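You operate a simulated robot arm through the tools that you are given. There is no shell and no other tool. Be economical: measure what you need, move in short steps, check, and stop when the job is done.

You run a simulated robot arm. Do the job below in one go: nothing can be reset, and whatever is moved stays where it is left.

JOB
Switch the former off, then wipe the oil film off the control box.
Fine: select stop first; use the grey cloth and put it back. What is to be rubbed or washed off counts as gone when no trace of it is left.

It is judged by the outcome, as a careful person would: the job done as asked, and still so three seconds after it is handed in. It fails if anything else is knocked over, pushed out of place, dropped, spilled or broken. Flat cloth is picked up by pressing the open fingertips on it (5 to 10 N) and closing them slowly along it; thin cloth reads only 2 to 8 mm in the jaws.

ROBOT AND FRAMES
A 6-joint arm with a two-finger parallel gripper on a trunk, on a base that drives. Base frame: it is fixed to the floor where the robot stands at the start and does not move with it; the origin is under the middle of the robot, x ahead of it, y to its left, z up. Readings come in cm, rad, newtons and seconds.
With the tool pointing down near the work surface it reaches from about 30 to 80 cm from the robot's upright axis, wherever it stands. Its first joint turns from -2.897 to 2.897 rad. Places, roughly: box oil film [70, -10, 130]; former mode selector [60, 0, 120]; grey cloth (11x6x4 cm) [50, -20, 90]; lock-off switch [60, 20, 120]. Payload 3.43 kg.
Tool frame: the origin (TCP) lies between the finger pads and is the grasp point; the fingertips stand 3.4 cm ahead of it; z points along the fingers, y is the line along which they close. Largest opening 12.8 cm; finger width 2.4, thickness 1.2; the body of the gripper, 4.8 by 13 cm, starts 9.6 cm behind the TCP.
Orientation is told as [roll, pitch, yaw] about the base's x, y, z axes, in that order, counted from this pose: with the fingers straight down and closing along the base's y, the tool's x points along the base's -x, its y along +y and its z along -z.

CONTROLS
- The arm moves only by the tool move_arm. Its argument "plan" is a list of rows, each a list of 7 numbers: the shift along the base's x, y, z in cm, then the turn, a rotation vector about the base's x, y, z in degrees, then the opening, from 0 (shut) to 1 (fully open). In form: [[tx, ty, tz, rx, ry, rz, jaw], ...]. A call has 1 to 20 rows; each row shifts and turns the commanded pose from where the row before left it. Each row takes 0.2 s and may step no farther than 5 cm and 0.15 rad from the row before; otherwise, or with a gripper value out of range, the whole call is refused. A pose out of reach is approached as far as the arm can. The call stops where the force on the tool passes 40 N (or 10 N more than at its start, if that is more) or the arm is blocked; 0.2 s more then pass. Each finger travels about 4.5 cm/s and halts on what it meets, pressing with about 26 N; the grip force reading is that of the motor and also rises with nothing between the fingers. The clock runs only during rows and for 0.2 s after the last one: add rows that do not move to give the fingers time. It gives the time, the measured TCP pose, the force on the tool (base axes), the opening and the grip force at its end, in the units of the frame above (readings bear some noise), with the torque about the TCP (base axes, N m) and any sound that the robot's microphone picked up.
- Cameras (640 x 400 px; columns grow to the right, rows downward): "scene" is now at [2.89, 13.87, 153.76]; the picture's right is [-0.21, -0.98, 0.00], its down [-0.55, 0.12, -0.83] and it looks along [0.81, -0.17, -0.56] (base axes); focal length 254 px, centre (320, 200). "wrist" rides on the gripper at [7.6, -1.1, -16] in the tool frame; the picture's right is [0.15, 0.99, 0.00], its down [-0.88, 0.13, -0.46] and it looks along [-0.45, 0.07, 0.89] (tool axes); focal length 234 px, centre (320, 200). There is no depth. A picture from a camera that has moved, and an enlarged one, comes with that camera's place and axes in the base frame and with its lens. The place of the scene camera against the robot may be out by one fixed shift of up to 1.8 cm in any direction.
- get_image(camera): a new picture of that camera. The clock stands still meanwhile.
- roll_base(legs): drives the robot by 1 to 6 legs, each [ahead, turn to the left] in cm and rad, along the robot's own axes; the way and the turn of a leg run together, so that a leg with both is an arc; at most 150 cm and 3.142 rad a leg. The arm and the cameras ride along, it lands a little off, and it stops where it bumps. It gives what a move gives.
- head_to(pan, tilt): turns the head with the scene camera to pan (to the left, within 2.705 rad either way) and tilt (down, from -0.506 to 1.204), counted from straight ahead of the robot. It gives what a move gives.
- enlarge(camera, box): a new picture of the part [left, top, right, bottom] of that camera's present view, enlarged. The clock stands still meanwhile.
- hand_in(): hands the job in; it is judged then, once.

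Work in short steps. Places have to be worked out from the pictures, the camera data and where the tool is seen: move nearer, look again, correct. Check each grasp and each placing, and mend what went wrong. You have 120 turns and 98 pictures in all, those below and enlarged ones among them. Open the gripper and draw the arm clear of the work before you hand the job in, unless the task says otherwise; then end with one line.

The tools are called after ">>>" as name(argument=value, ...) on one line, values as JSON. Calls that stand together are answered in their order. move_arm: Moves the arm, as the interface text tells. Its arguments: {"type":"object","properties":{"plan":{"type":"array","items":{"type":"array","items":{"type":"number"}}}},"required":["plan"]} The other tools are called the same way: roll_base (legs) drives the base; head_to (pan, tilt) turns the head that bears the scene camera; get_image (camera) takes a picture; enlarge (camera, box) takes an enlarged picture of a part of a camera's view; hand_in () hands the job in.

At the start:

```text
time: 0.0
position: [54.57, -4.79, 99.92]
tool_rot: [0.0, 0.0, 0.0]
force: [0.2, 0.1, -0.3]
wrist_torque: [0.01, -0.03, 0.03]
opening: 12.81
grip_force: 0.2
robot x, y, heading: [-0.24, -0.52, 0.002]
head pan, tilt: [-0.213, 0.593]
```

scene: 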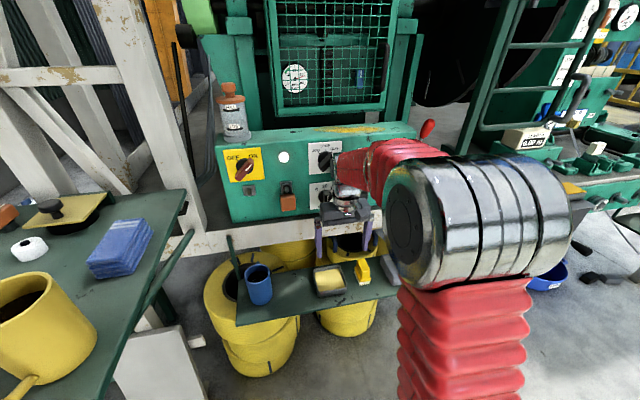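
wrist: 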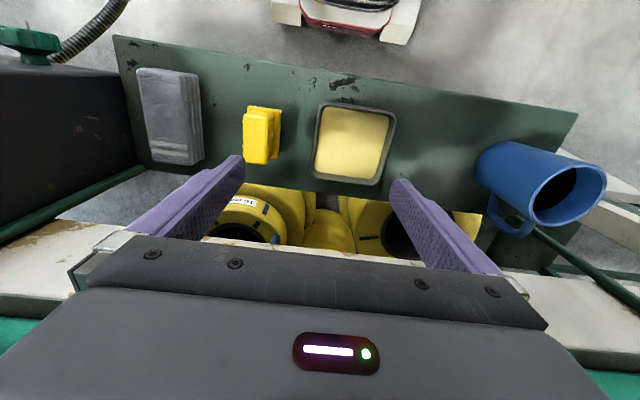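

The control box is ahead with a yellow OFF/ON lock-off switch, a mode selector and something below it. I'll look closer at it.

>>> enlarge(camera="scene", box=[200, 100, 440, 250])

>>> enlarge(camera="scene", box=[200, 230, 440, 380])

```text
2.67 times, centred on (320, 175) of scene
camera zoom: at [2.89, 13.87, 153.76], right [-0.21, -0.98, 0.0], down [-0.55, 0.12, -0.83], along [0.81, -0.17, -0.56], focal length 677 px, centre (320, 267)
```

zoom: 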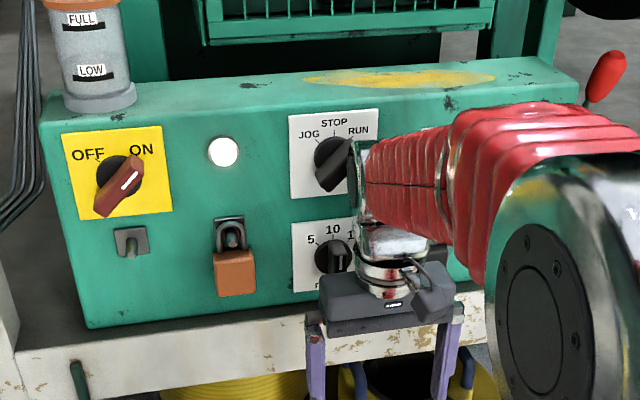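

```text
2.67 times, centred on (320, 305) of scene
camera zoom: at [2.89, 13.87, 153.76], right [-0.21, -0.98, 0.0], down [-0.55, 0.12, -0.83], along [0.81, -0.17, -0.56], focal length 677 px, centre (320, -80)
```

zoom: 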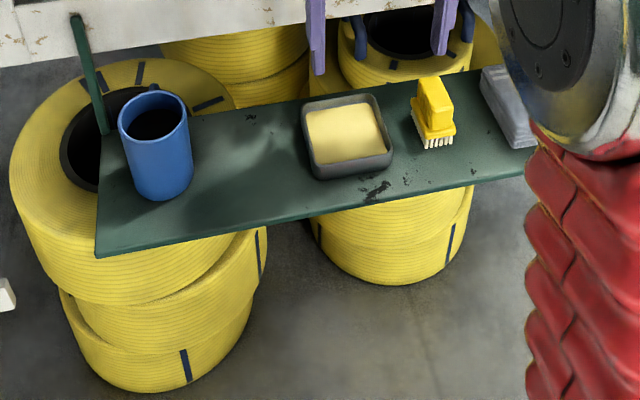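

I'll draw the arm back and to the right to clear the view of the box.

>>> move_arm(plan=[[-4, 0, 0, 0, 0, 0, 1], [-4, 0, 0, 0, 0, 0, 1], [-4, -2, 0, 0, 0, 0, 1], [-2, -4, 0, 0, 0, 0, 1], [0, -5, 0, 0, 0, 0, 1], [0, -5, 0, 0, 0, 0, 1], [0, -5, 0, 0, 0, 0, 1]])

>>> get_image(camera="scene")

>>> enlarge(camera="scene", box=[200, 100, 440, 250])

```text
time: 1.6
position: [40.62, -25.73, 100.19]
tool_rot: [0.002, 0.001, 0.0]
force: [-0.3, 8.0, 1.6]
wrist_torque: [-0.14, 0.02, 0.07]
opening: 12.28
grip_force: 0.1
robot x, y, heading: [0.01, -0.56, 0.004]
head pan, tilt: [-0.213, 0.593]
```

```text
93 pictures are left
camera scene: at [2.86, 13.88, 153.76], right [-0.21, -0.98, 0.0], down [-0.55, 0.12, -0.83], along [0.81, -0.17, -0.56], focal length 254 px, centre (320, 200)
```

scene: 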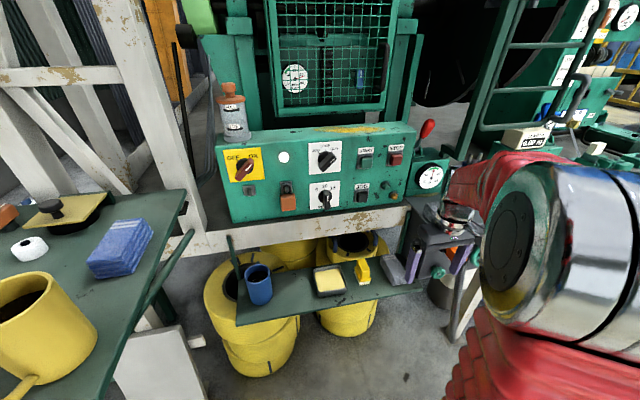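

```text
2.67 times, centred on (320, 175) of scene
camera zoom: at [2.86, 13.88, 153.76], right [-0.21, -0.98, 0.0], down [-0.55, 0.12, -0.83], along [0.81, -0.17, -0.56], focal length 677 px, centre (320, 267)
```

zoom: 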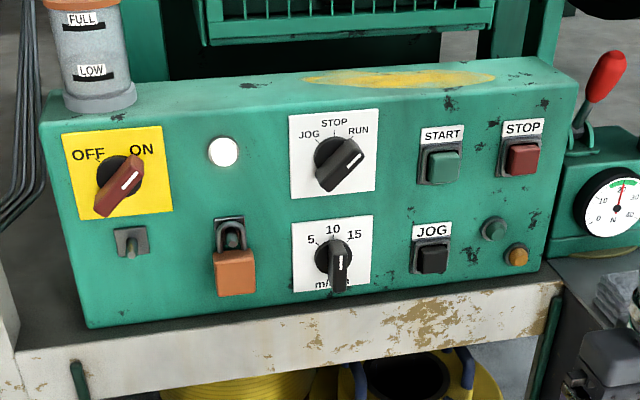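

The selector stands at RUN and the isolator at ON. But the force shows 8 N in y, so a finger is touching something on the right; I'll check the wrist view and back off.

>>> move_arm(plan=[[0, 2.5, 0, 0, 0, 0, 1]])

>>> get_image(camera="wrist")

>>> enlarge(camera="scene", box=[370, 160, 530, 310])

```text
time: 2.0
position: [40.76, -23.2, 100.06]
tool_rot: [0.0, 0.002, 0.0]
force: [0.2, -0.2, -0.2]
wrist_torque: [-0.06, 0.03, 0.01]
opening: 12.82
grip_force: 0.1
robot x, y, heading: [0.02, -0.82, -0.004]
head pan, tilt: [-0.213, 0.593]
```

```text
91 pictures are left
camera wrist: at [33.08, -24.34, 116.01], right [-0.15, 0.99, 0.0], down [0.88, 0.13, 0.46], along [0.45, 0.07, -0.89], focal length 234 px, centre (320, 200)
```

wrist: 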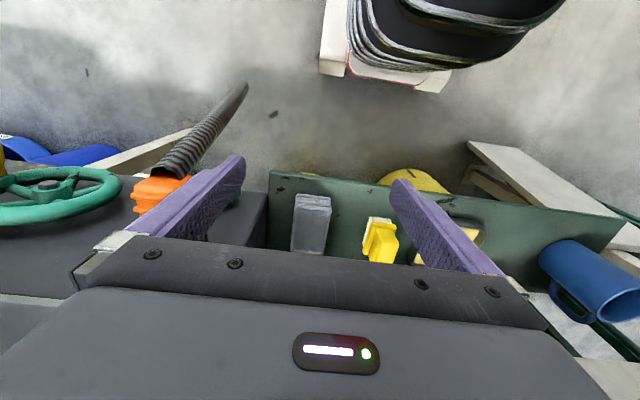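

```text
2.67 times, centred on (450, 235) of scene
camera zoom: at [2.88, 13.87, 153.76], right [-0.21, -0.98, 0.0], down [-0.55, 0.12, -0.83], along [0.81, -0.17, -0.56], focal length 677 px, centre (-27, 107)
```

zoom: 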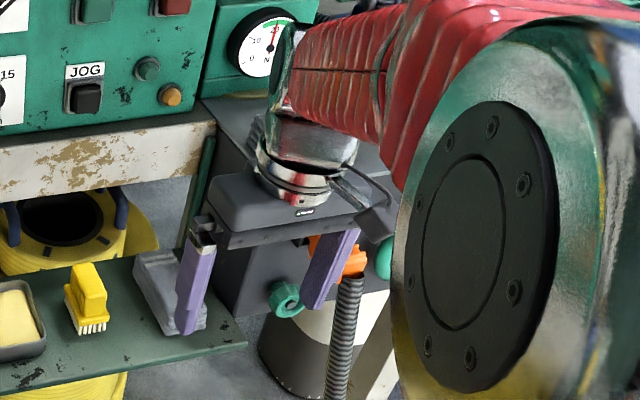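

Nothing moved, it's free now. The selector appears near (60, 0, 126) and the isolator near (60, 20, 126). I'll raise the arm and move in front of the panel.

>>> move_arm(plan=[[0, 0, 5, 0, 0, 0, 1], [0, 0, 5, 0, 0, 0, 1], [0, 0, 5, 0, 0, 0, 1], [0, 3, 4, 0, 0, 0, 1], [0, 4, 3, 0, 0, 0, 1], [0, 4, 2, 0, 0, 0, 1], [0, 4, 2, 0, 0, 0, 1], [0, 4, 0, 0, 0, 0, 1], [0, 4, 0, 0, 0, 0, 1]])

>>> move_arm(plan=[[0, 0, 0, 0, -8.2, 0, 1], [0, 0, 0, 0, -8.2, 0, 1], [0, 0, 0, 0, -8.2, 0, 1], [0, 0, 0, 0, -8.2, 0, 1], [0, 0, 0, 0, -8.2, 0, 1], [0, 0, 0, 0, -8.2, 0, 0.6], [0, 0, 0, 0, -8.2, 0, 0.6], [0, 0, 0, 0, -8.2, 0, 0.6], [0, 0, 0, 0, -8.2, 0, 0.6], [0, 0, 0, 0, -8.2, 0, 0.6], [0, 0, 0, 0, -8, 0, 0.6], [0, 0, 0, 0, 0, 0, 0.6]])

>>> get_image(camera="wrist")

>>> get_image(camera="scene")

```text
time: 4.0
position: [40.3, -0.38, 125.88]
tool_rot: [0.001, 0.001, -0.002]
force: [0.9, 0.0, 0.1]
wrist_torque: [0.03, -0.01, 0.01]
opening: 12.81
grip_force: 0.0
robot x, y, heading: [0.1, -0.44, 0.0]
head pan, tilt: [-0.213, 0.593]
```

```text
time: 6.6
position: [41.91, -0.17, 128.66]
tool_rot: [0.143, -1.57, -0.144]
force: [0.1, -0.8, -0.6]
wrist_torque: [0.0, 0.0, 0.04]
opening: 7.68
grip_force: 0.1
out of reach, approached as far as the arm can: row 10, 11
robot x, y, heading: [-0.18, -0.74, -0.002]
head pan, tilt: [-0.213, 0.593]
```

```text
89 pictures are left
camera wrist: at [25.9, -1.38, 121.01], right [0.0, 0.99, -0.15], down [-0.45, 0.13, 0.88], along [0.89, 0.07, 0.45], focal length 234 px, centre (320, 200)
```

wrist: 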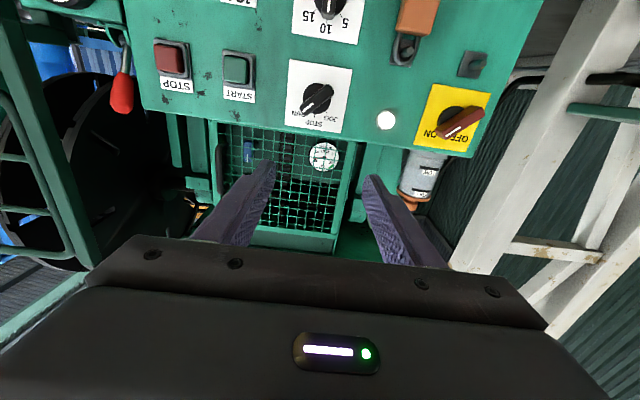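

```text
88 pictures are left
camera scene: at [2.83, 13.87, 153.76], right [-0.21, -0.98, 0.0], down [-0.55, 0.12, -0.83], along [0.81, -0.17, -0.56], focal length 254 px, centre (320, 200)
```

scene: 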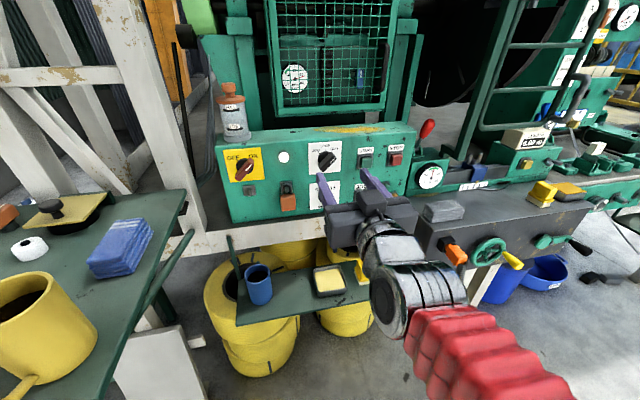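

Triangulating with both cameras puts the selector knob at about (65, -1.1, 123.5) and the isolator knob at about (65, 21, 123.6). I'll roll 45° to match the selector bar, align with it and approach.

>>> move_arm(plan=[[3, -0.2, -0.9, 7.5, 0, 0, 0.45], [3, -0.2, -0.9, 7.5, 0, 0, 0.45], [2, -0.2, -0.9, 7.5, 0, 0, 0.45], [2, -0.2, -0.9, 7.5, 0, 0, 0.45], [2, -0.1, -0.9, 7.5, 0, 0, 0.45], [1, 0, -0.7, 7.5, 0, 0, 0.45], [0, 0, 0, 0, 0, 0, 0.45]])

>>> get_image(camera="wrist")

>>> enlarge(camera="scene", box=[220, 100, 420, 225])

```text
time: 8.2
position: [55.05, -1.22, 123.41]
tool_rot: [1.572, -0.783, -1.57]
force: [0.9, -0.8, -0.5]
wrist_torque: [0.02, 0.02, 0.01]
opening: 5.76
grip_force: 0.1
robot x, y, heading: [0.15, -0.34, 0.002]
head pan, tilt: [-0.213, 0.593]
```

```text
87 pictures are left
camera wrist: at [38.98, 3.36, 117.3], right [0.0, 0.8, 0.6], down [-0.46, -0.53, 0.71], along [0.89, -0.27, 0.37], focal length 234 px, centre (320, 200)
```

wrist: 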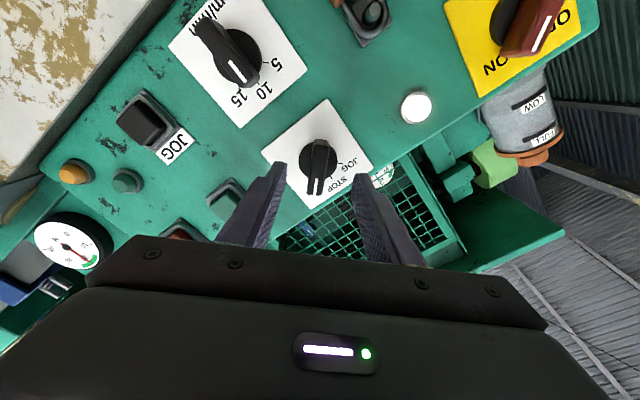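

```text
3.20 times, centred on (320, 162) of scene
camera zoom: at [2.86, 13.87, 153.76], right [-0.21, -0.98, 0.0], down [-0.55, 0.12, -0.83], along [0.81, -0.17, -0.56], focal length 813 px, centre (320, 320)
```

zoom: 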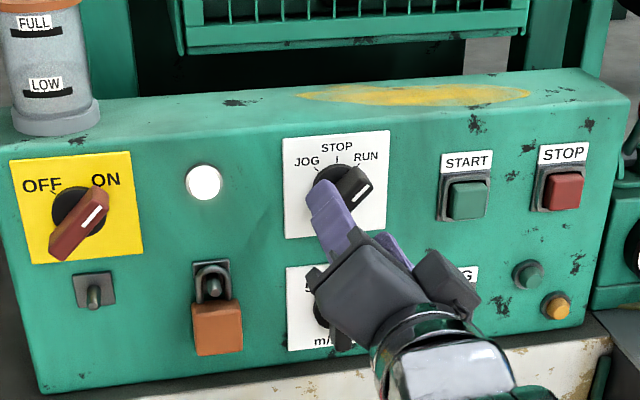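

The bar is aligned and centred between the fingers. I'll advance 6.5 cm in small steps and look again.

>>> move_arm(plan=[[2, 0, 0, 0, 0, 0, 0.45], [2, 0, 0, 0, 0, 0, 0.45], [1.5, 0.05, 0, 0, 0, 0, 0.45], [1, 0.05, 0.05, 0, 0, 0, 0.45]])

>>> get_image(camera="wrist")

>>> enlarge(camera="scene", box=[270, 120, 390, 195])

```text
time: 9.1
position: [60.47, -1.03, 123.59]
tool_rot: [1.57, -0.786, -1.572]
force: [-37.2, -0.6, 1.3]
wrist_torque: [0.06, -0.64, 0.52]
opening: 5.78
grip_force: 0.2
robot x, y, heading: [-0.12, -0.6, -0.003]
head pan, tilt: [-0.213, 0.593]
stopped in row 4: the force on the tool passed its limit at 66 N (the readings are from after the stop); the commanded pose is now the measured one
```

```text
85 pictures are left
camera wrist: at [44.48, 3.48, 117.4], right [0.0, 0.8, 0.6], down [-0.46, -0.53, 0.71], along [0.89, -0.27, 0.37], focal length 234 px, centre (320, 200)
```

wrist: 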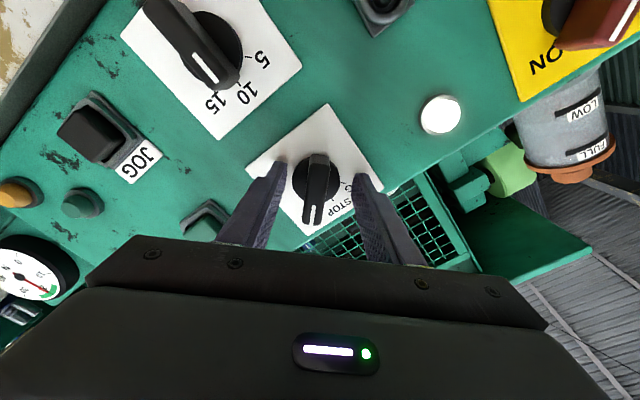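

```text
5.33 times, centred on (330, 158) of scene
camera zoom: at [2.61, 13.86, 153.76], right [-0.21, -0.98, 0.0], down [-0.54, 0.12, -0.83], along [0.81, -0.17, -0.56], focal length 1354 px, centre (267, 427)
```

zoom: 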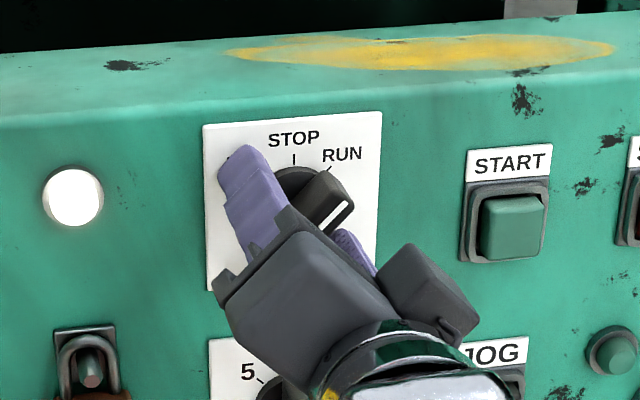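

Fingertips touched the face at x≈63.9 with the bar between them. I'll ease back 0.5 cm and close on the bar.

>>> move_arm(plan=[[-0.5, -0.2, -0.1, 0, 0, 0, 0.45], [0, 0, 0, 0, 0, 0, 0.35], [0, 0, 0, 0, 0, 0, 0.25], [0, 0, 0, 0, 0, 0, 0.15], [0, 0, 0, 0, 0, 0, 0.1], [0, 0, 0, 0, 0, 0, 0.05], [0, 0, 0, 0, 0, 0, 0.05]])

```text
time: 10.7
position: [60.34, -1.27, 123.44]
tool_rot: [1.567, -0.785, -1.57]
force: [5.2, -3.4, -2.8]
wrist_torque: [-0.03, -0.04, 0.04]
opening: 4.17
grip_force: 44.7
robot x, y, heading: [-0.01, -0.78, 0.003]
head pan, tilt: [-0.213, 0.593]
```

It closed on 4.2 cm, which may be the round base rather than the bar. I'll check the view.

>>> enlarge(camera="wrist", box=[220, 100, 420, 225])

```text
3.20 times, centred on (320, 162) of wrist
camera zoom: at [44.28, 3.26, 117.21], right [0.0, 0.8, 0.6], down [-0.45, -0.53, 0.72], along [0.89, -0.27, 0.36], focal length 749 px, centre (320, 320)
```

zoom: 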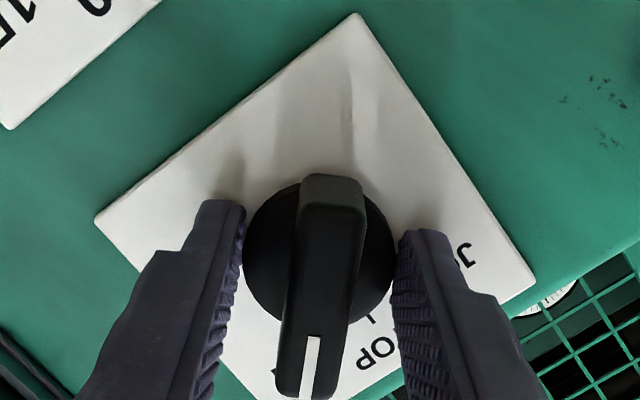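

They grip the round base. I'll open a bit, back off 1.2 cm and close on the bar itself.

>>> move_arm(plan=[[0, 0, 0, 0, 0, 0, 0.42], [-0.6, 0, 0, 0, 0, 0, 0.42], [-0.6, 0, 0, 0, 0, 0, 0.4], [0, 0, 0, 0, 0, 0, 0.3], [0, 0, 0, 0, 0, 0, 0.2], [0, 0, 0, 0, 0, 0, 0.12], [0, 0, 0, 0, 0, 0, 0.08], [0, 0, 0, 0, 0, 0, 0.05]])

>>> enlarge(camera="wrist", box=[220, 100, 420, 225])

```text
time: 12.5
position: [59.09, -1.27, 123.41]
tool_rot: [1.567, -0.785, -1.569]
force: [-1.4, -0.4, -0.7]
wrist_torque: [-0.11, -0.23, 0.19]
opening: 1.59
grip_force: 45.3
robot x, y, heading: [-0.06, -0.65, 0.002]
head pan, tilt: [-0.213, 0.593]
```

```text
3.20 times, centred on (320, 162) of wrist
camera zoom: at [43.1, 3.22, 117.24], right [0.0, 0.8, 0.6], down [-0.45, -0.53, 0.72], along [0.89, -0.27, 0.36], focal length 749 px, centre (320, 320)
```

zoom: 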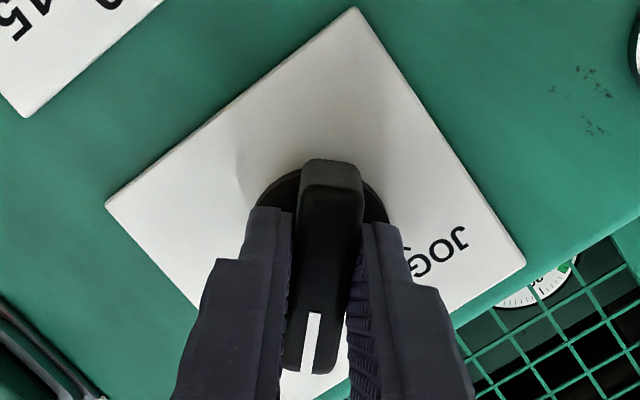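

The bar is held at 1.6 cm. Now turn it −45° about x, from RUN to STOP.

>>> move_arm(plan=[[0, 0, 0, -7.5, 0, 0, 0.05], [0, 0, 0, -7.5, 0, 0, 0.05], [0, 0, 0, -7.5, 0, 0, 0.05], [0, 0, 0, -7.5, 0, 0, 0.05], [0, 0, 0, -7.5, 0, 0, 0.05], [0, 0, 0, -7.5, 0, 0, 0.05], [0, 0, 0, 0, 0, 0, 0.05]])

>>> enlarge(camera="wrist", box=[200, 70, 440, 220])

>>> enlarge(camera="scene", box=[200, 100, 440, 250])

```text
time: 14.1
position: [59.15, -1.45, 123.31]
tool_rot: [0.038, -1.566, -0.041]
force: [18.6, -26.2, -3.8]
wrist_torque: [0.01, -0.69, 0.0]
opening: 1.59
grip_force: 45.1
robot x, y, heading: [-0.03, -0.83, -0.0]
head pan, tilt: [-0.213, 0.593]
```

```text
2.67 times, centred on (320, 145) of wrist
camera zoom: at [43.08, -2.54, 115.76], right [0.0, 0.99, -0.15], down [-0.45, 0.13, 0.88], along [0.89, 0.06, 0.45], focal length 624 px, centre (320, 347)
```

zoom: 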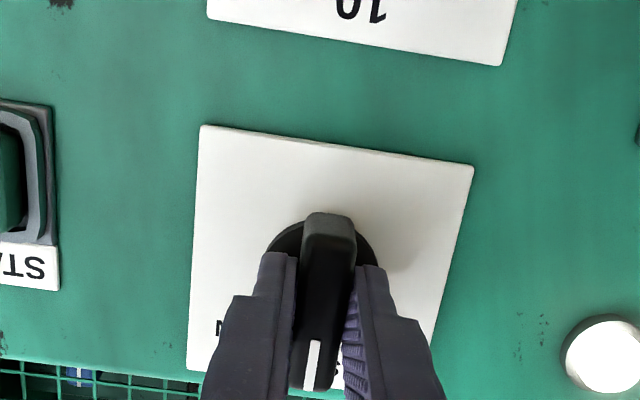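

```text
2.67 times, centred on (320, 175) of scene
camera zoom: at [2.97, 13.78, 153.76], right [-0.21, -0.98, 0.0], down [-0.55, 0.12, -0.83], along [0.81, -0.17, -0.56], focal length 677 px, centre (320, 267)
```

zoom: 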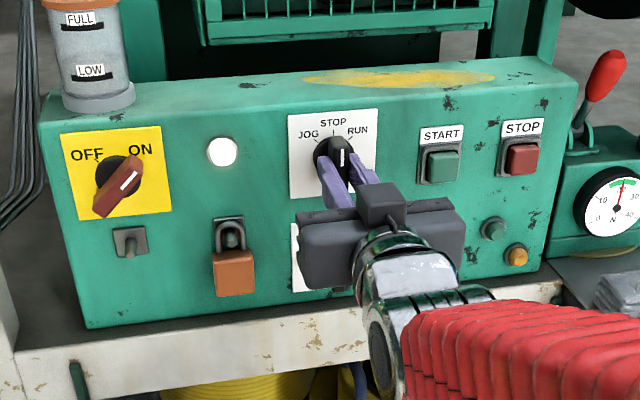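

The bar now points up. I'll release, back off, and check the detent.

>>> move_arm(plan=[[0, 0, 0, 0, 0, 0, 0.2], [0, 0, 0, 0, 0, 0, 0.35], [-1, 0, 0, 0, 0, 0, 0.4], [-3, 0, 0, 0, 0, 0, 0.45], [-4, 0, 0, 0, 0, 0, 0.45]])

>>> enlarge(camera="wrist", box=[200, 50, 440, 200])

>>> enlarge(camera="scene", box=[270, 120, 390, 195])

```text
time: 15.3
position: [51.07, -1.59, 123.53]
tool_rot: [0.359, -1.57, -0.362]
force: [-0.2, -0.8, -0.3]
wrist_torque: [0.0, -0.02, 0.01]
opening: 5.78
grip_force: 0.0
robot x, y, heading: [0.22, -1.03, 0.006]
head pan, tilt: [-0.213, 0.593]
```

```text
2.67 times, centred on (320, 125) of wrist
camera zoom: at [35.05, -2.56, 115.85], right [0.0, 0.99, -0.15], down [-0.45, 0.13, 0.88], along [0.89, 0.06, 0.45], focal length 624 px, centre (320, 400)
```

zoom: 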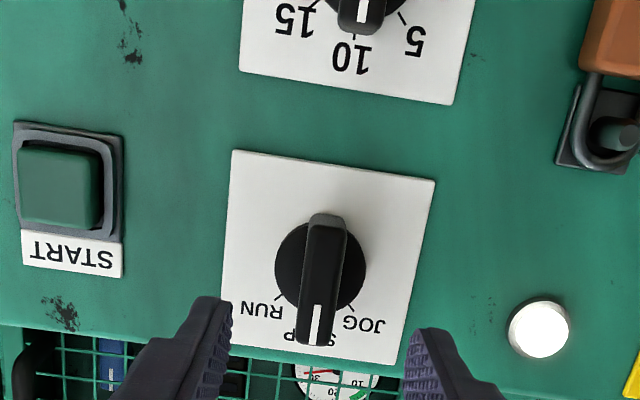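

```text
5.33 times, centred on (330, 158) of scene
camera zoom: at [2.88, 13.87, 153.76], right [-0.21, -0.98, 0.0], down [-0.55, 0.12, -0.83], along [0.81, -0.17, -0.56], focal length 1354 px, centre (267, 427)
```

zoom: 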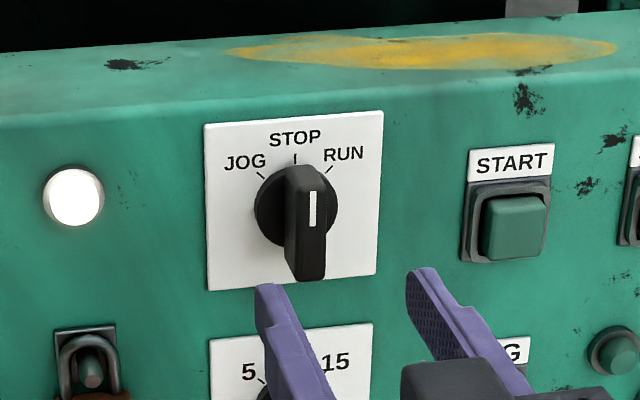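

STOP is selected. Now slide left to the isolator, rolling +45° to match its bar.

>>> move_arm(plan=[[-1, 3.5, 0, 7.5, 0, 0, 0.5], [0, 3.5, 0, 7.5, 0, 0, 0.5], [0, 3.5, 0, 7.5, 0, 0, 0.5], [0, 3.5, 0, 7.5, 0, 0, 0.5], [0, 4, 0, 7.5, 0, 0, 0.5], [0, 4, 0, 7.5, 0, 0, 0.5], [0, 0, 0, 0, 0, 0, 0.5]])

>>> get_image(camera="wrist")

>>> enlarge(camera="scene", box=[190, 120, 310, 195])

```text
time: 16.9
position: [49.83, 20.71, 123.29]
tool_rot: [1.568, -0.784, -1.569]
force: [0.3, -0.1, -0.1]
wrist_torque: [0.01, 0.02, -0.01]
opening: 6.39
grip_force: 0.1
robot x, y, heading: [-0.34, -0.61, 0.0]
head pan, tilt: [-0.213, 0.593]
```

```text
77 pictures are left
camera wrist: at [33.75, 25.29, 117.1], right [0.0, 0.8, 0.6], down [-0.45, -0.53, 0.71], along [0.89, -0.27, 0.36], focal length 234 px, centre (320, 200)
```

wrist: 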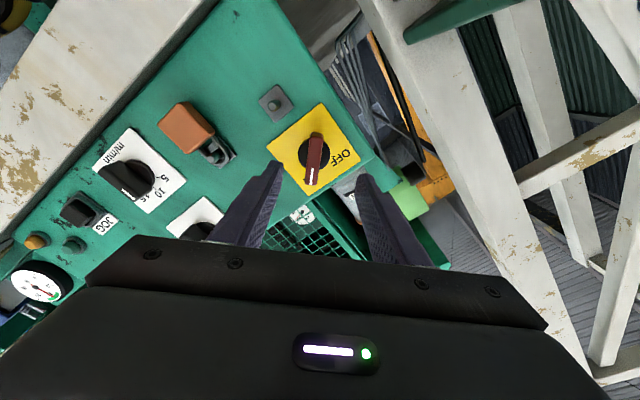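

```text
5.33 times, centred on (250, 158) of scene
camera zoom: at [2.84, 13.87, 153.76], right [-0.21, -0.98, 0.0], down [-0.55, 0.12, -0.83], along [0.81, -0.17, -0.56], focal length 1354 px, centre (693, 427)
```

zoom: 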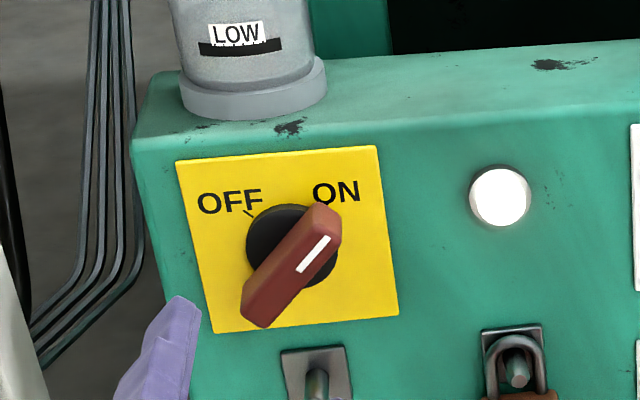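

Isolator axis works out near (63, 20.0, 123.0). I'll align and advance to x≈56.

>>> move_arm(plan=[[2, -0.35, -0.1, 0, 0, 0, 0.5], [2, -0.35, -0.1, 0, 0, 0, 0.5], [2, 0, -0.1, 0, 0, 0, 0.5], [0, 0, 0, 0, 0, 0, 0.5]])

>>> enlarge(camera="wrist", box=[200, 70, 440, 220])

```text
time: 17.9
position: [55.78, 20.05, 122.96]
tool_rot: [1.568, -0.785, -1.569]
force: [-0.2, -0.1, -0.1]
wrist_torque: [0.03, 0.01, -0.05]
opening: 6.4
grip_force: 0.0
robot x, y, heading: [-0.0, -0.77, -0.001]
head pan, tilt: [-0.213, 0.593]
```

```text
2.67 times, centred on (320, 145) of wrist
camera zoom: at [39.85, 24.56, 116.86], right [0.0, 0.8, 0.6], down [-0.45, -0.53, 0.72], along [0.89, -0.27, 0.36], focal length 624 px, centre (320, 347)
```

zoom: 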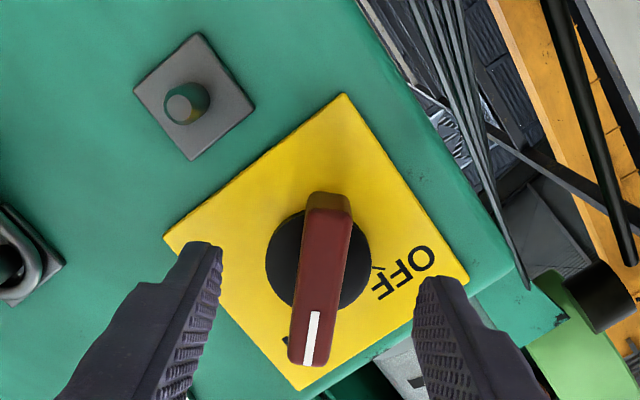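

Well centred. Advance 3.2 cm and close on the bar.

>>> move_arm(plan=[[1.2, -0.15, 0.1, 0, 0, 0, 0.5], [1.0, -0.1, 0.1, 0, 0, 0, 0.5], [1, 0, 0, 0, 0, 0, 0.45], [0, 0, 0, 0, 0, 0, 0.35], [0, 0, 0, 0, 0, 0, 0.25], [0, 0, 0, 0, 0, 0, 0.15], [0, 0, 0, 0, 0, 0, 0.1], [0, 0, 0, 0, 0, 0, 0.05], [0, 0, 0, 0, 0, 0, 0.05]])

>>> enlarge(camera="wrist", box=[200, 70, 440, 220])

```text
time: 19.9
position: [59.14, 19.88, 123.25]
tool_rot: [1.568, -0.786, -1.57]
force: [-0.4, -2.3, -1.8]
wrist_torque: [-0.06, -0.36, 0.14]
opening: 1.62
grip_force: 44.7
robot x, y, heading: [0.14, -0.72, -0.003]
head pan, tilt: [-0.213, 0.593]
```

```text
2.67 times, centred on (320, 145) of wrist
camera zoom: at [43.18, 24.36, 117.1], right [0.0, 0.8, 0.6], down [-0.45, -0.53, 0.72], along [0.89, -0.27, 0.36], focal length 624 px, centre (320, 347)
```

zoom: 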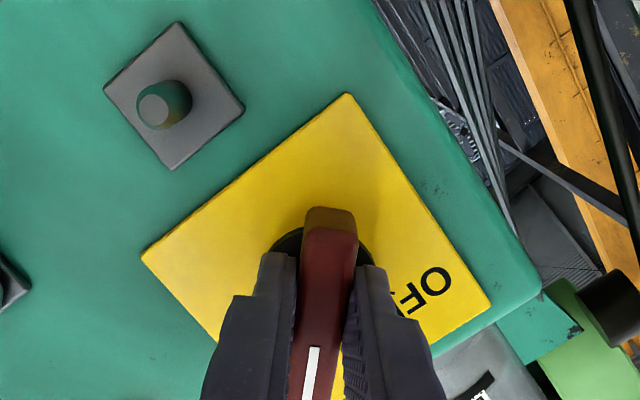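

Bar held. I'll turn −90° about x, from ON to OFF.

>>> move_arm(plan=[[0, 0, 0, -7.5, 0, 0, 0.05], [0, 0, 0, -7.5, 0, 0, 0.05], [0, 0, 0, -7.5, 0, 0, 0.05], [0, 0, 0, -7.5, 0, 0, 0.05], [0, 0, 0, -7.5, 0, 0, 0.05], [0, 0, 0, -7.5, 0, 0, 0.05], [0, 0, 0, -7.5, 0, 0, 0.05], [0, 0, 0, -7.5, 0, 0, 0.05], [0, 0, 0, -7.5, 0, 0, 0.05], [0, 0, 0, -7.5, 0, 0, 0.05], [0, 0, 0, -7.5, 0, 0, 0.05], [0, 0, 0, -7.5, 0, 0, 0.05], [0, 0, 0, 0, 0, 0, 0.05]])

>>> enlarge(camera="wrist", box=[200, 70, 440, 220])

>>> enlarge(camera="scene", box=[200, 100, 440, 250])

```text
time: 21.4
position: [59.31, 19.61, 123.11]
tool_rot: [1.432, -1.544, -1.439]
force: [-7.9, -7.6, -2.3]
wrist_torque: [0.01, -0.68, 0.96]
opening: 1.58
grip_force: 45.4
robot x, y, heading: [0.41, -0.51, 0.001]
head pan, tilt: [-0.213, 0.593]
stopped in row 7: the force on the tool passed its limit at 42 N (the readings are from after the stop); the commanded pose is now the measured one
```

```text
2.67 times, centred on (320, 145) of wrist
camera zoom: at [43.17, 18.73, 115.56], right [0.01, 0.99, -0.12], down [-0.45, 0.11, 0.89], along [0.89, 0.05, 0.45], focal length 624 px, centre (320, 347)
```

zoom: 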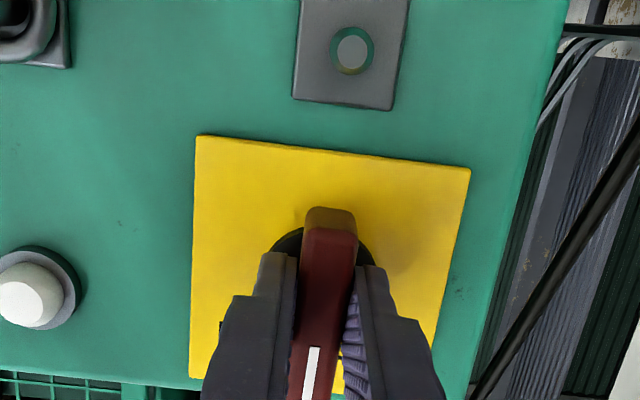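

```text
2.67 times, centred on (320, 175) of scene
camera zoom: at [2.8, 13.85, 153.76], right [-0.21, -0.98, 0.0], down [-0.55, 0.12, -0.83], along [0.81, -0.18, -0.56], focal length 677 px, centre (320, 267)
```

zoom: 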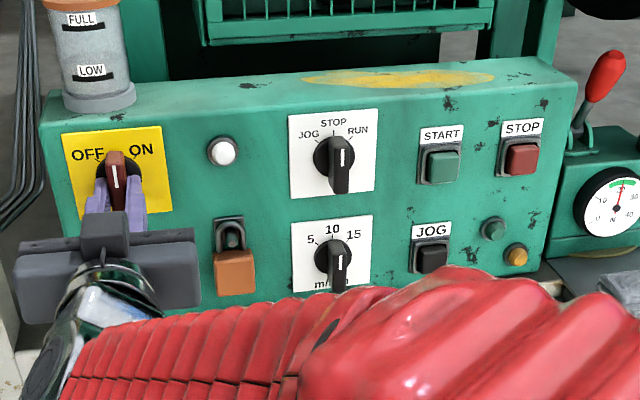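

Halfway there; a side load tripped the limit. The command is now reset to the measured pose, so I continue the remaining turn.

>>> move_arm(plan=[[0, 0, 0, -7, 0, 0, 0.05], [0, 0, 0, -7, 0, 0, 0.05], [0, 0, 0, -7, 0, 0, 0.05], [0, 0, 0, -7, 0, 0, 0.05], [0, 0, 0, -7, 0, 0, 0.05], [0, 0, 0, -7, 0, 0, 0.05], [0, 0, 0, -2, 0, 0, 0.05]])

>>> enlarge(camera="wrist", box=[200, 70, 440, 220])

```text
time: 22.6
position: [59.18, 19.36, 123.17]
tool_rot: [-1.571, -1.004, 1.559]
force: [-13.8, -8.3, 1.1]
wrist_torque: [0.01, 0.38, 0.91]
opening: 1.61
grip_force: 45.3
robot x, y, heading: [-0.02, -0.85, -0.001]
head pan, tilt: [-0.213, 0.593]
stopped in row 6: the force on the tool passed its limit at 41 N (the readings are from after the stop); the commanded pose is now the measured one
```

```text
2.67 times, centred on (320, 145) of wrist
camera zoom: at [43.15, 14.53, 117.36], right [0.01, 0.76, -0.65], down [-0.45, 0.59, 0.67], along [0.89, 0.29, 0.34], focal length 624 px, centre (320, 347)
```

zoom: 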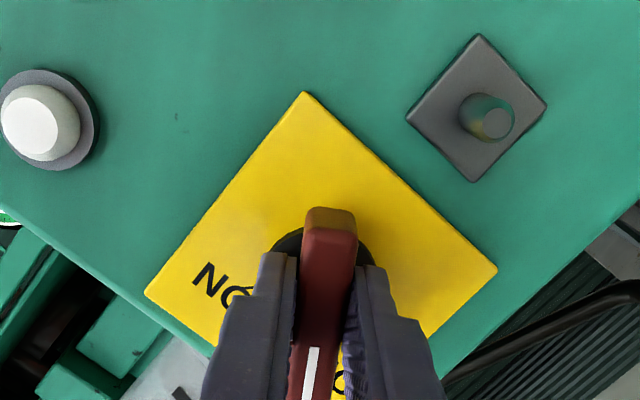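

About −33 to −38° now; a bit more is needed.

>>> move_arm(plan=[[0, 0, 0, -5, 0, 0, 0.05], [0, 0, 0, -5, 0, 0, 0.05], [0, 0, 0, -2, 0, 0, 0.05], [0, 0, 0, 0, 0, 0, 0.05]])

>>> move_arm(plan=[[0, 0, 0, 0, 0, 0, 0.2], [0, 0, 0, 0, 0, 0, 0.35], [-1, 0, 0, 0, 0, 0, 0.4], [-3, 0, 0, 0, 0, 0, 0.45], [-4, 0, 0, 0, 0, 0, 0.45]])

>>> enlarge(camera="wrist", box=[200, 50, 440, 200])

>>> enlarge(camera="scene", box=[190, 120, 350, 220])

```text
time: 23.6
position: [59.24, 19.23, 123.27]
tool_rot: [-1.574, -0.794, 1.562]
force: [-12.8, -17.9, 3.8]
wrist_torque: [-0.02, 0.68, 0.45]
opening: 1.57
grip_force: 44.5
robot x, y, heading: [0.01, -0.57, -0.003]
head pan, tilt: [-0.213, 0.593]
```

```text
time: 24.8
position: [51.32, 19.39, 123.2]
tool_rot: [-1.573, -0.796, 1.561]
force: [0.9, 0.3, -0.1]
wrist_torque: [0.02, -0.01, 0.01]
opening: 5.76
grip_force: 0.1
robot x, y, heading: [0.26, -0.56, 0.0]
head pan, tilt: [-0.213, 0.593]
```

```text
2.67 times, centred on (320, 125) of wrist
camera zoom: at [35.3, 13.45, 118.55], right [0.01, 0.6, -0.8], down [-0.45, 0.71, 0.54], along [0.89, 0.35, 0.28], focal length 624 px, centre (320, 400)
```

zoom: 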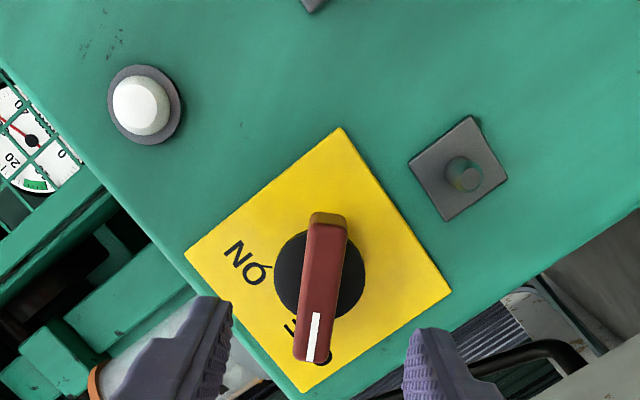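

```text
4.00 times, centred on (270, 170) of scene
camera zoom: at [2.87, 13.86, 153.76], right [-0.21, -0.98, 0.0], down [-0.55, 0.12, -0.83], along [0.81, -0.18, -0.56], focal length 1016 px, centre (520, 320)
```

zoom: 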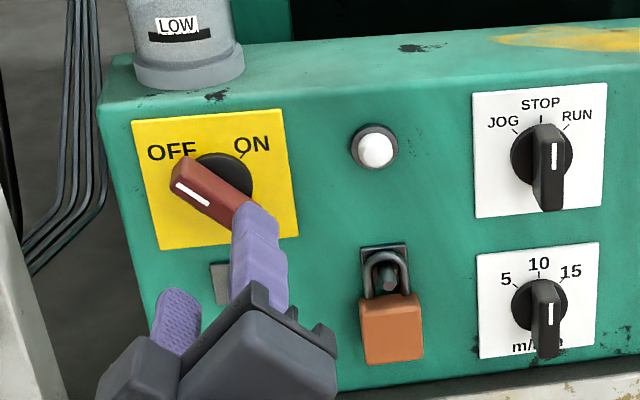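

The isolator is OFF, the selector at STOP and the lamp is out. Next I'll unroll, swing over toward the shelf side and point the tool down again to look at the grey cloth.

>>> move_arm(plan=[[-2, -2, 0, 7.5, 0, 0, 0.6], [-2, -3, 0, 7.5, 0, 0, 0.8], [-2, -4, 0, 7.5, 0, 0, 1], [0, -4, 0, 7.5, 0, 0, 1], [0, -4, 0, 7.5, 0, 0, 1], [0, -4, 0, 7.5, 0, 0, 1], [0, -4, 0, 0, 8.2, 0, 1], [0, -4, 0, 0, 8.2, 0, 1], [0, -4, 0, 0, 8.2, 0, 1], [0, -3, 0, 0, 8.2, 0, 1], [0, 0, 0, 0, 8.2, 0, 1], [0, 0, 0, 0, 8.2, 0, 1], [0, 0, 0, 0, 8.2, 0, 1], [0, 0, 0, 0, 8.2, 0, 1], [0, 0, 0, 0, 8.2, 0, 1], [0, 0, 0, 0, 8.2, 0, 1], [0, 0, 0, 0, 8, 0, 1], [0, 0, 0, 0, 0, 0, 1]])

>>> get_image(camera="wrist")

>>> get_image(camera="scene")

```text
time: 28.6
position: [44.2, -21.01, 123.96]
tool_rot: [0.236, -0.153, -0.028]
force: [0.0, 0.4, 0.6]
wrist_torque: [0.0, 0.0, 0.01]
opening: 12.8
grip_force: 0.1
out of reach, approached as far as the arm can: row 3, 4, 5, 6, 13, 14, 15, 16, 17
robot x, y, heading: [-0.02, -0.77, -0.0]
head pan, tilt: [-0.213, 0.593]
```

```text
68 pictures are left
camera wrist: at [34.16, -25.52, 137.82], right [-0.15, 0.97, 0.21], down [0.8, 0.0, 0.6], along [0.58, 0.26, -0.77], focal length 234 px, centre (320, 200)
```

wrist: 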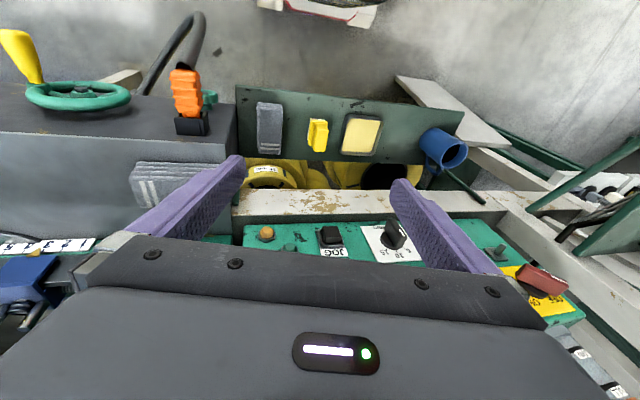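

```text
67 pictures are left
camera scene: at [2.85, 13.86, 153.76], right [-0.21, -0.98, 0.0], down [-0.55, 0.12, -0.83], along [0.81, -0.18, -0.56], focal length 254 px, centre (320, 200)
```

scene: 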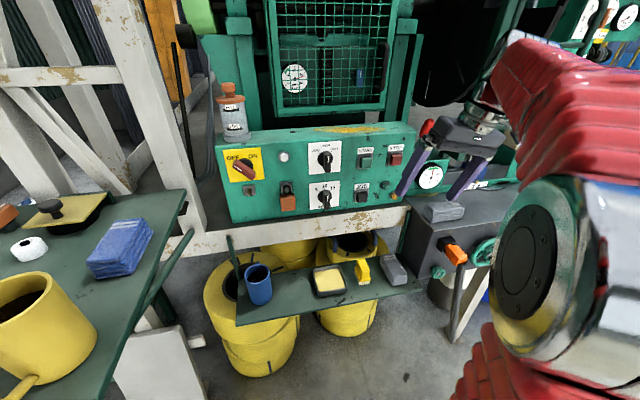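

There are two grey folded items: one on the shelf, one on the tank. I'll enlarge both.

>>> enlarge(camera="wrist", box=[120, 80, 360, 230])

>>> enlarge(camera="scene", box=[340, 180, 500, 280])

```text
2.67 times, centred on (240, 155) of wrist
camera zoom: at [34.16, -25.52, 137.82], right [-0.15, 0.97, 0.21], down [0.8, 0.0, 0.6], along [0.58, 0.26, -0.77], focal length 624 px, centre (533, 320)
```

zoom: 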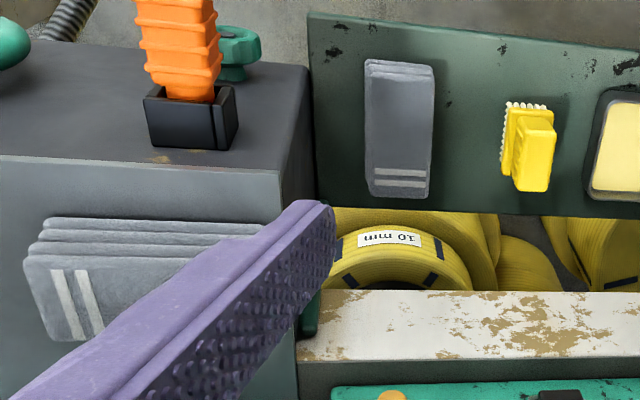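

```text
4.00 times, centred on (420, 230) of scene
camera zoom: at [2.85, 13.86, 153.76], right [-0.21, -0.98, 0.0], down [-0.55, 0.12, -0.83], along [0.81, -0.18, -0.56], focal length 1016 px, centre (-80, 80)
```

zoom: 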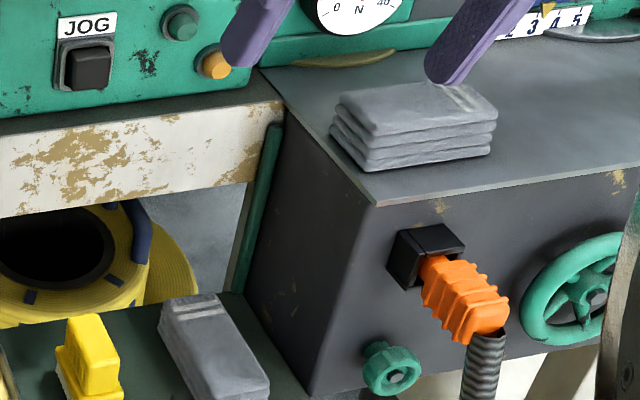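

The shelf cloth matches the given place (50, -20, 90), so that's the one. The tank's side face is at y≈-29, close to it. I'll lower to z≈110 at y≈-17 with narrower jaws for a closer look.

>>> move_arm(plan=[[0, 2, 0, 0, 0, 0, 0.65], [0, 2, -3, 0, 0, 0, 0.65], [0, 0, -4, 0, 0, 0, 0.65], [0, 0, -4, 0, 0, 0, 0.65], [0, 0, -2, 0, 0, 0, 0.65], [0, 0, 0, 0, 0, 0, 0.65]])

>>> get_image(camera="wrist")

```text
time: 30.0
position: [44.25, -16.81, 110.71]
tool_rot: [0.236, -0.154, -0.027]
force: [-0.2, -0.2, 0.5]
wrist_torque: [-0.02, 0.02, 0.01]
opening: 8.31
grip_force: 0.0
robot x, y, heading: [-0.02, -1.21, -0.005]
head pan, tilt: [-0.213, 0.593]
```

```text
64 pictures are left
camera wrist: at [34.2, -21.43, 124.58], right [-0.15, 0.97, 0.21], down [0.8, 0.0, 0.6], along [0.58, 0.26, -0.77], focal length 234 px, centre (320, 200)
```

wrist: 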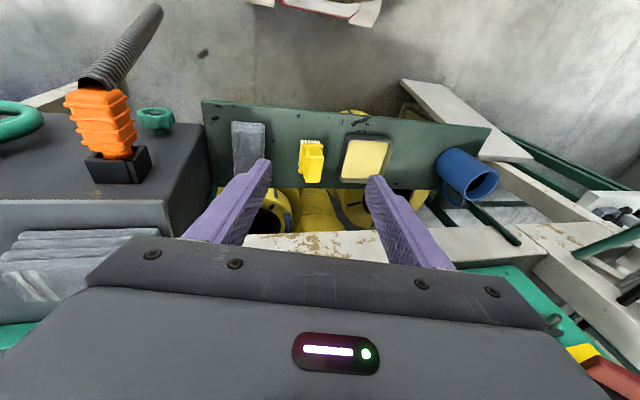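

The tool kept a small tilt. I'll straighten it and move to look from above the cloth.

>>> move_arm(plan=[[0, 0, 0, 0, 4.4, 1.5, 0.65], [0, 0, 0, 0, 4.4, 0, 0.65], [0, 0, 0, -6.7, 0, 0, 0.65], [0, 0, 0, -6.8, 0, 0, 0.65], [0, 0, -3, 0, 0, 0, 0.65], [0, 0, 0, 0, 0, 0, 0.65]])

>>> get_image(camera="wrist")

>>> get_image(camera="scene")

```text
time: 31.4
position: [44.88, -15.08, 105.86]
tool_rot: [0.247, -0.116, -0.017]
force: [-0.5, -0.6, -0.6]
wrist_torque: [0.04, -0.01, 0.0]
opening: 8.35
grip_force: 0.0
out of reach, approached as far as the arm can: row 1, 2, 3, 4
robot x, y, heading: [-0.16, -1.09, -0.002]
head pan, tilt: [-0.213, 0.593]
```

```text
63 pictures are left
camera wrist: at [35.49, -19.82, 120.19], right [-0.16, 0.96, 0.22], down [0.82, 0.0, 0.57], along [0.55, 0.27, -0.79], focal length 234 px, centre (320, 200)
```

wrist: 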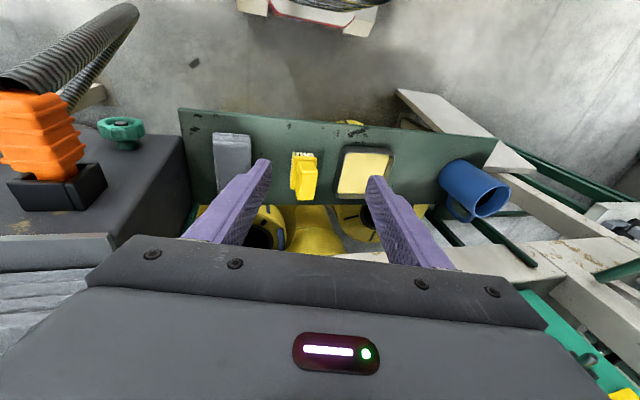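

```text
62 pictures are left
camera scene: at [2.85, 13.86, 153.76], right [-0.21, -0.98, 0.0], down [-0.55, 0.12, -0.83], along [0.81, -0.18, -0.56], focal length 254 px, centre (320, 200)
```

scene: 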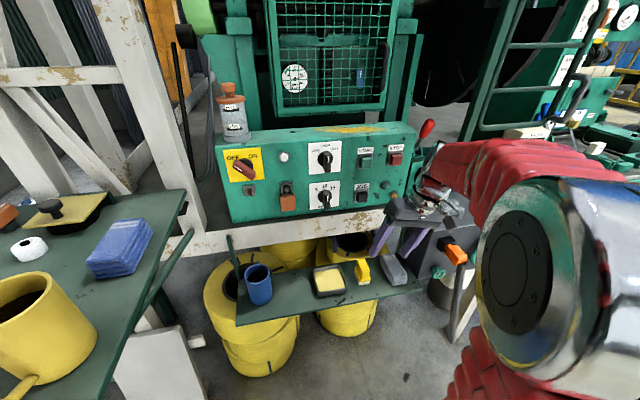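

The arm can't straighten here, perhaps near a joint limit. I'll move toward the middle and retry straightening.

>>> move_arm(plan=[[0, 3, 2, 0, 0, 0, 0.65], [0, 4, 2, 0, 0, 0, 0.65], [0, 4, 2, 0, 0, 0, 0.65], [1, 2, 0, 0, 3.5, 0, 0.65], [0, 0, 0, 0, 3.5, 0, 0.65], [0, 0, 0, -7, 0, 0, 0.65], [0, 0, 0, -7, 0, 0, 0.65], [0, 0, 0, 0, 0, 0, 0.65]])

```text
time: 33.2
position: [46.0, -1.88, 111.79]
tool_rot: [0.279, 0.001, -0.019]
force: [0.2, 0.3, -0.2]
wrist_torque: [0.02, 0.02, -0.02]
opening: 8.31
grip_force: 0.0
out of reach, approached as far as the arm can: row 5, 6, 7
robot x, y, heading: [-0.4, -0.64, 0.001]
head pan, tilt: [-0.213, 0.593]
```

I'll go back near the start pose, where vertical was certainly reachable, and try straightening there.

>>> move_arm(plan=[[3, -1.5, -2, 0, 0, 0, 0.65], [3, -1.4, -3, 0, 0, 0, 0.65], [2.5, 0, -3, 0, 0, 0, 0.65], [0, 0, 0, -7, 0, 0, 0.65], [0, 0, 0, -7, 0, 0, 0.65], [0, 0, 0, 0, 0, 0, 0.65]])

>>> get_image(camera="scene")

```text
time: 34.6
position: [54.11, -4.73, 103.19]
tool_rot: [0.264, -0.015, -0.025]
force: [0.1, -0.1, 0.8]
wrist_torque: [0.0, 0.0, -0.01]
opening: 8.34
grip_force: 0.1
out of reach, approached as far as the arm can: row 4, 5
robot x, y, heading: [0.05, -0.69, 0.001]
head pan, tilt: [-0.213, 0.593]
```

```text
61 pictures are left
camera scene: at [2.87, 13.86, 153.76], right [-0.21, -0.98, 0.0], down [-0.55, 0.12, -0.83], along [0.81, -0.18, -0.56], focal length 254 px, centre (320, 200)
```

scene: 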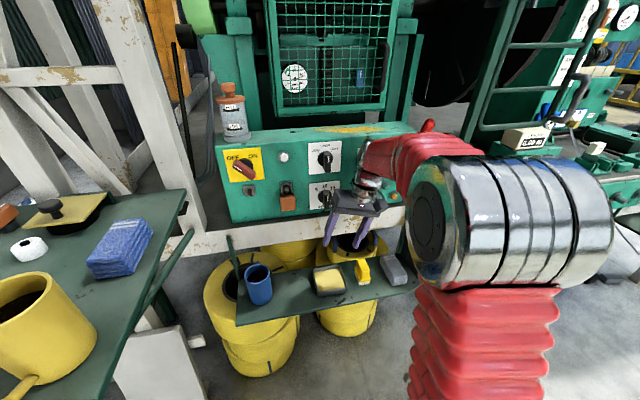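

Same posture, still tilted – a wrist joint seems wound to its limit. I'll go up, return to the horizontal pose well within reach, zero the roll there, then pitch down again farther from the trunk.

>>> move_arm(plan=[[-1, 0, 5, 0, 0, 0, 0.65], [-1, 0, 5, 0, 0, 0, 0.65], [0, 0, 5, 0, 0, 0, 0.65], [0, 1, 4, 0, 0, 0, 0.65], [0, 1, 0, 0, -8.2, 0, 0.65], [0, 0, 0, 0, -8.2, 0, 0.65], [0, 0, 0, 0, -8.2, 0, 0.65], [0, 0, 0, 0, -8.2, 0, 0.65], [0, 0, 0, 0, -8.2, 0, 0.65], [0, 0, 0, 0, -8.2, 0, 0.65], [0, 0, 0, 0, -8.2, 0, 0.65], [0, 0, 0, 0, -8.2, 0, 0.65], [0, 0, 0, 0, -8.2, 0, 0.65], [0, 0, 0, 0, -8.2, 0, 0.65], [0, 0, 0, 0, -8, 0, 0.65], [0, 0, 0, 0, 0, 0, 0.65]])

>>> get_image(camera="scene")

```text
refused: row 1 steps farther than a row can; nothing moved
```

```text
60 pictures are left
camera scene: at [2.87, 13.86, 153.76], right [-0.21, -0.98, 0.0], down [-0.55, 0.12, -0.83], along [0.81, -0.18, -0.56], focal length 254 px, centre (320, 200)
```

scene: 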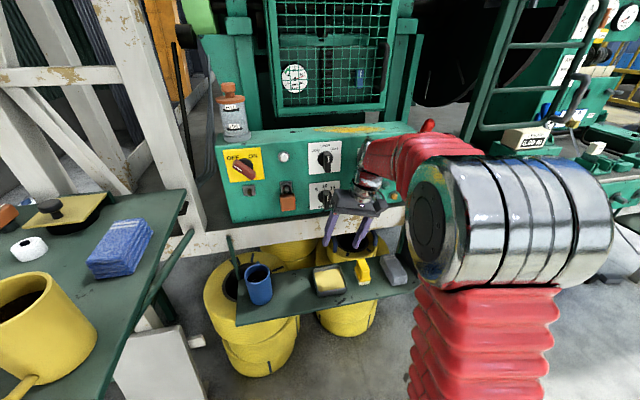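

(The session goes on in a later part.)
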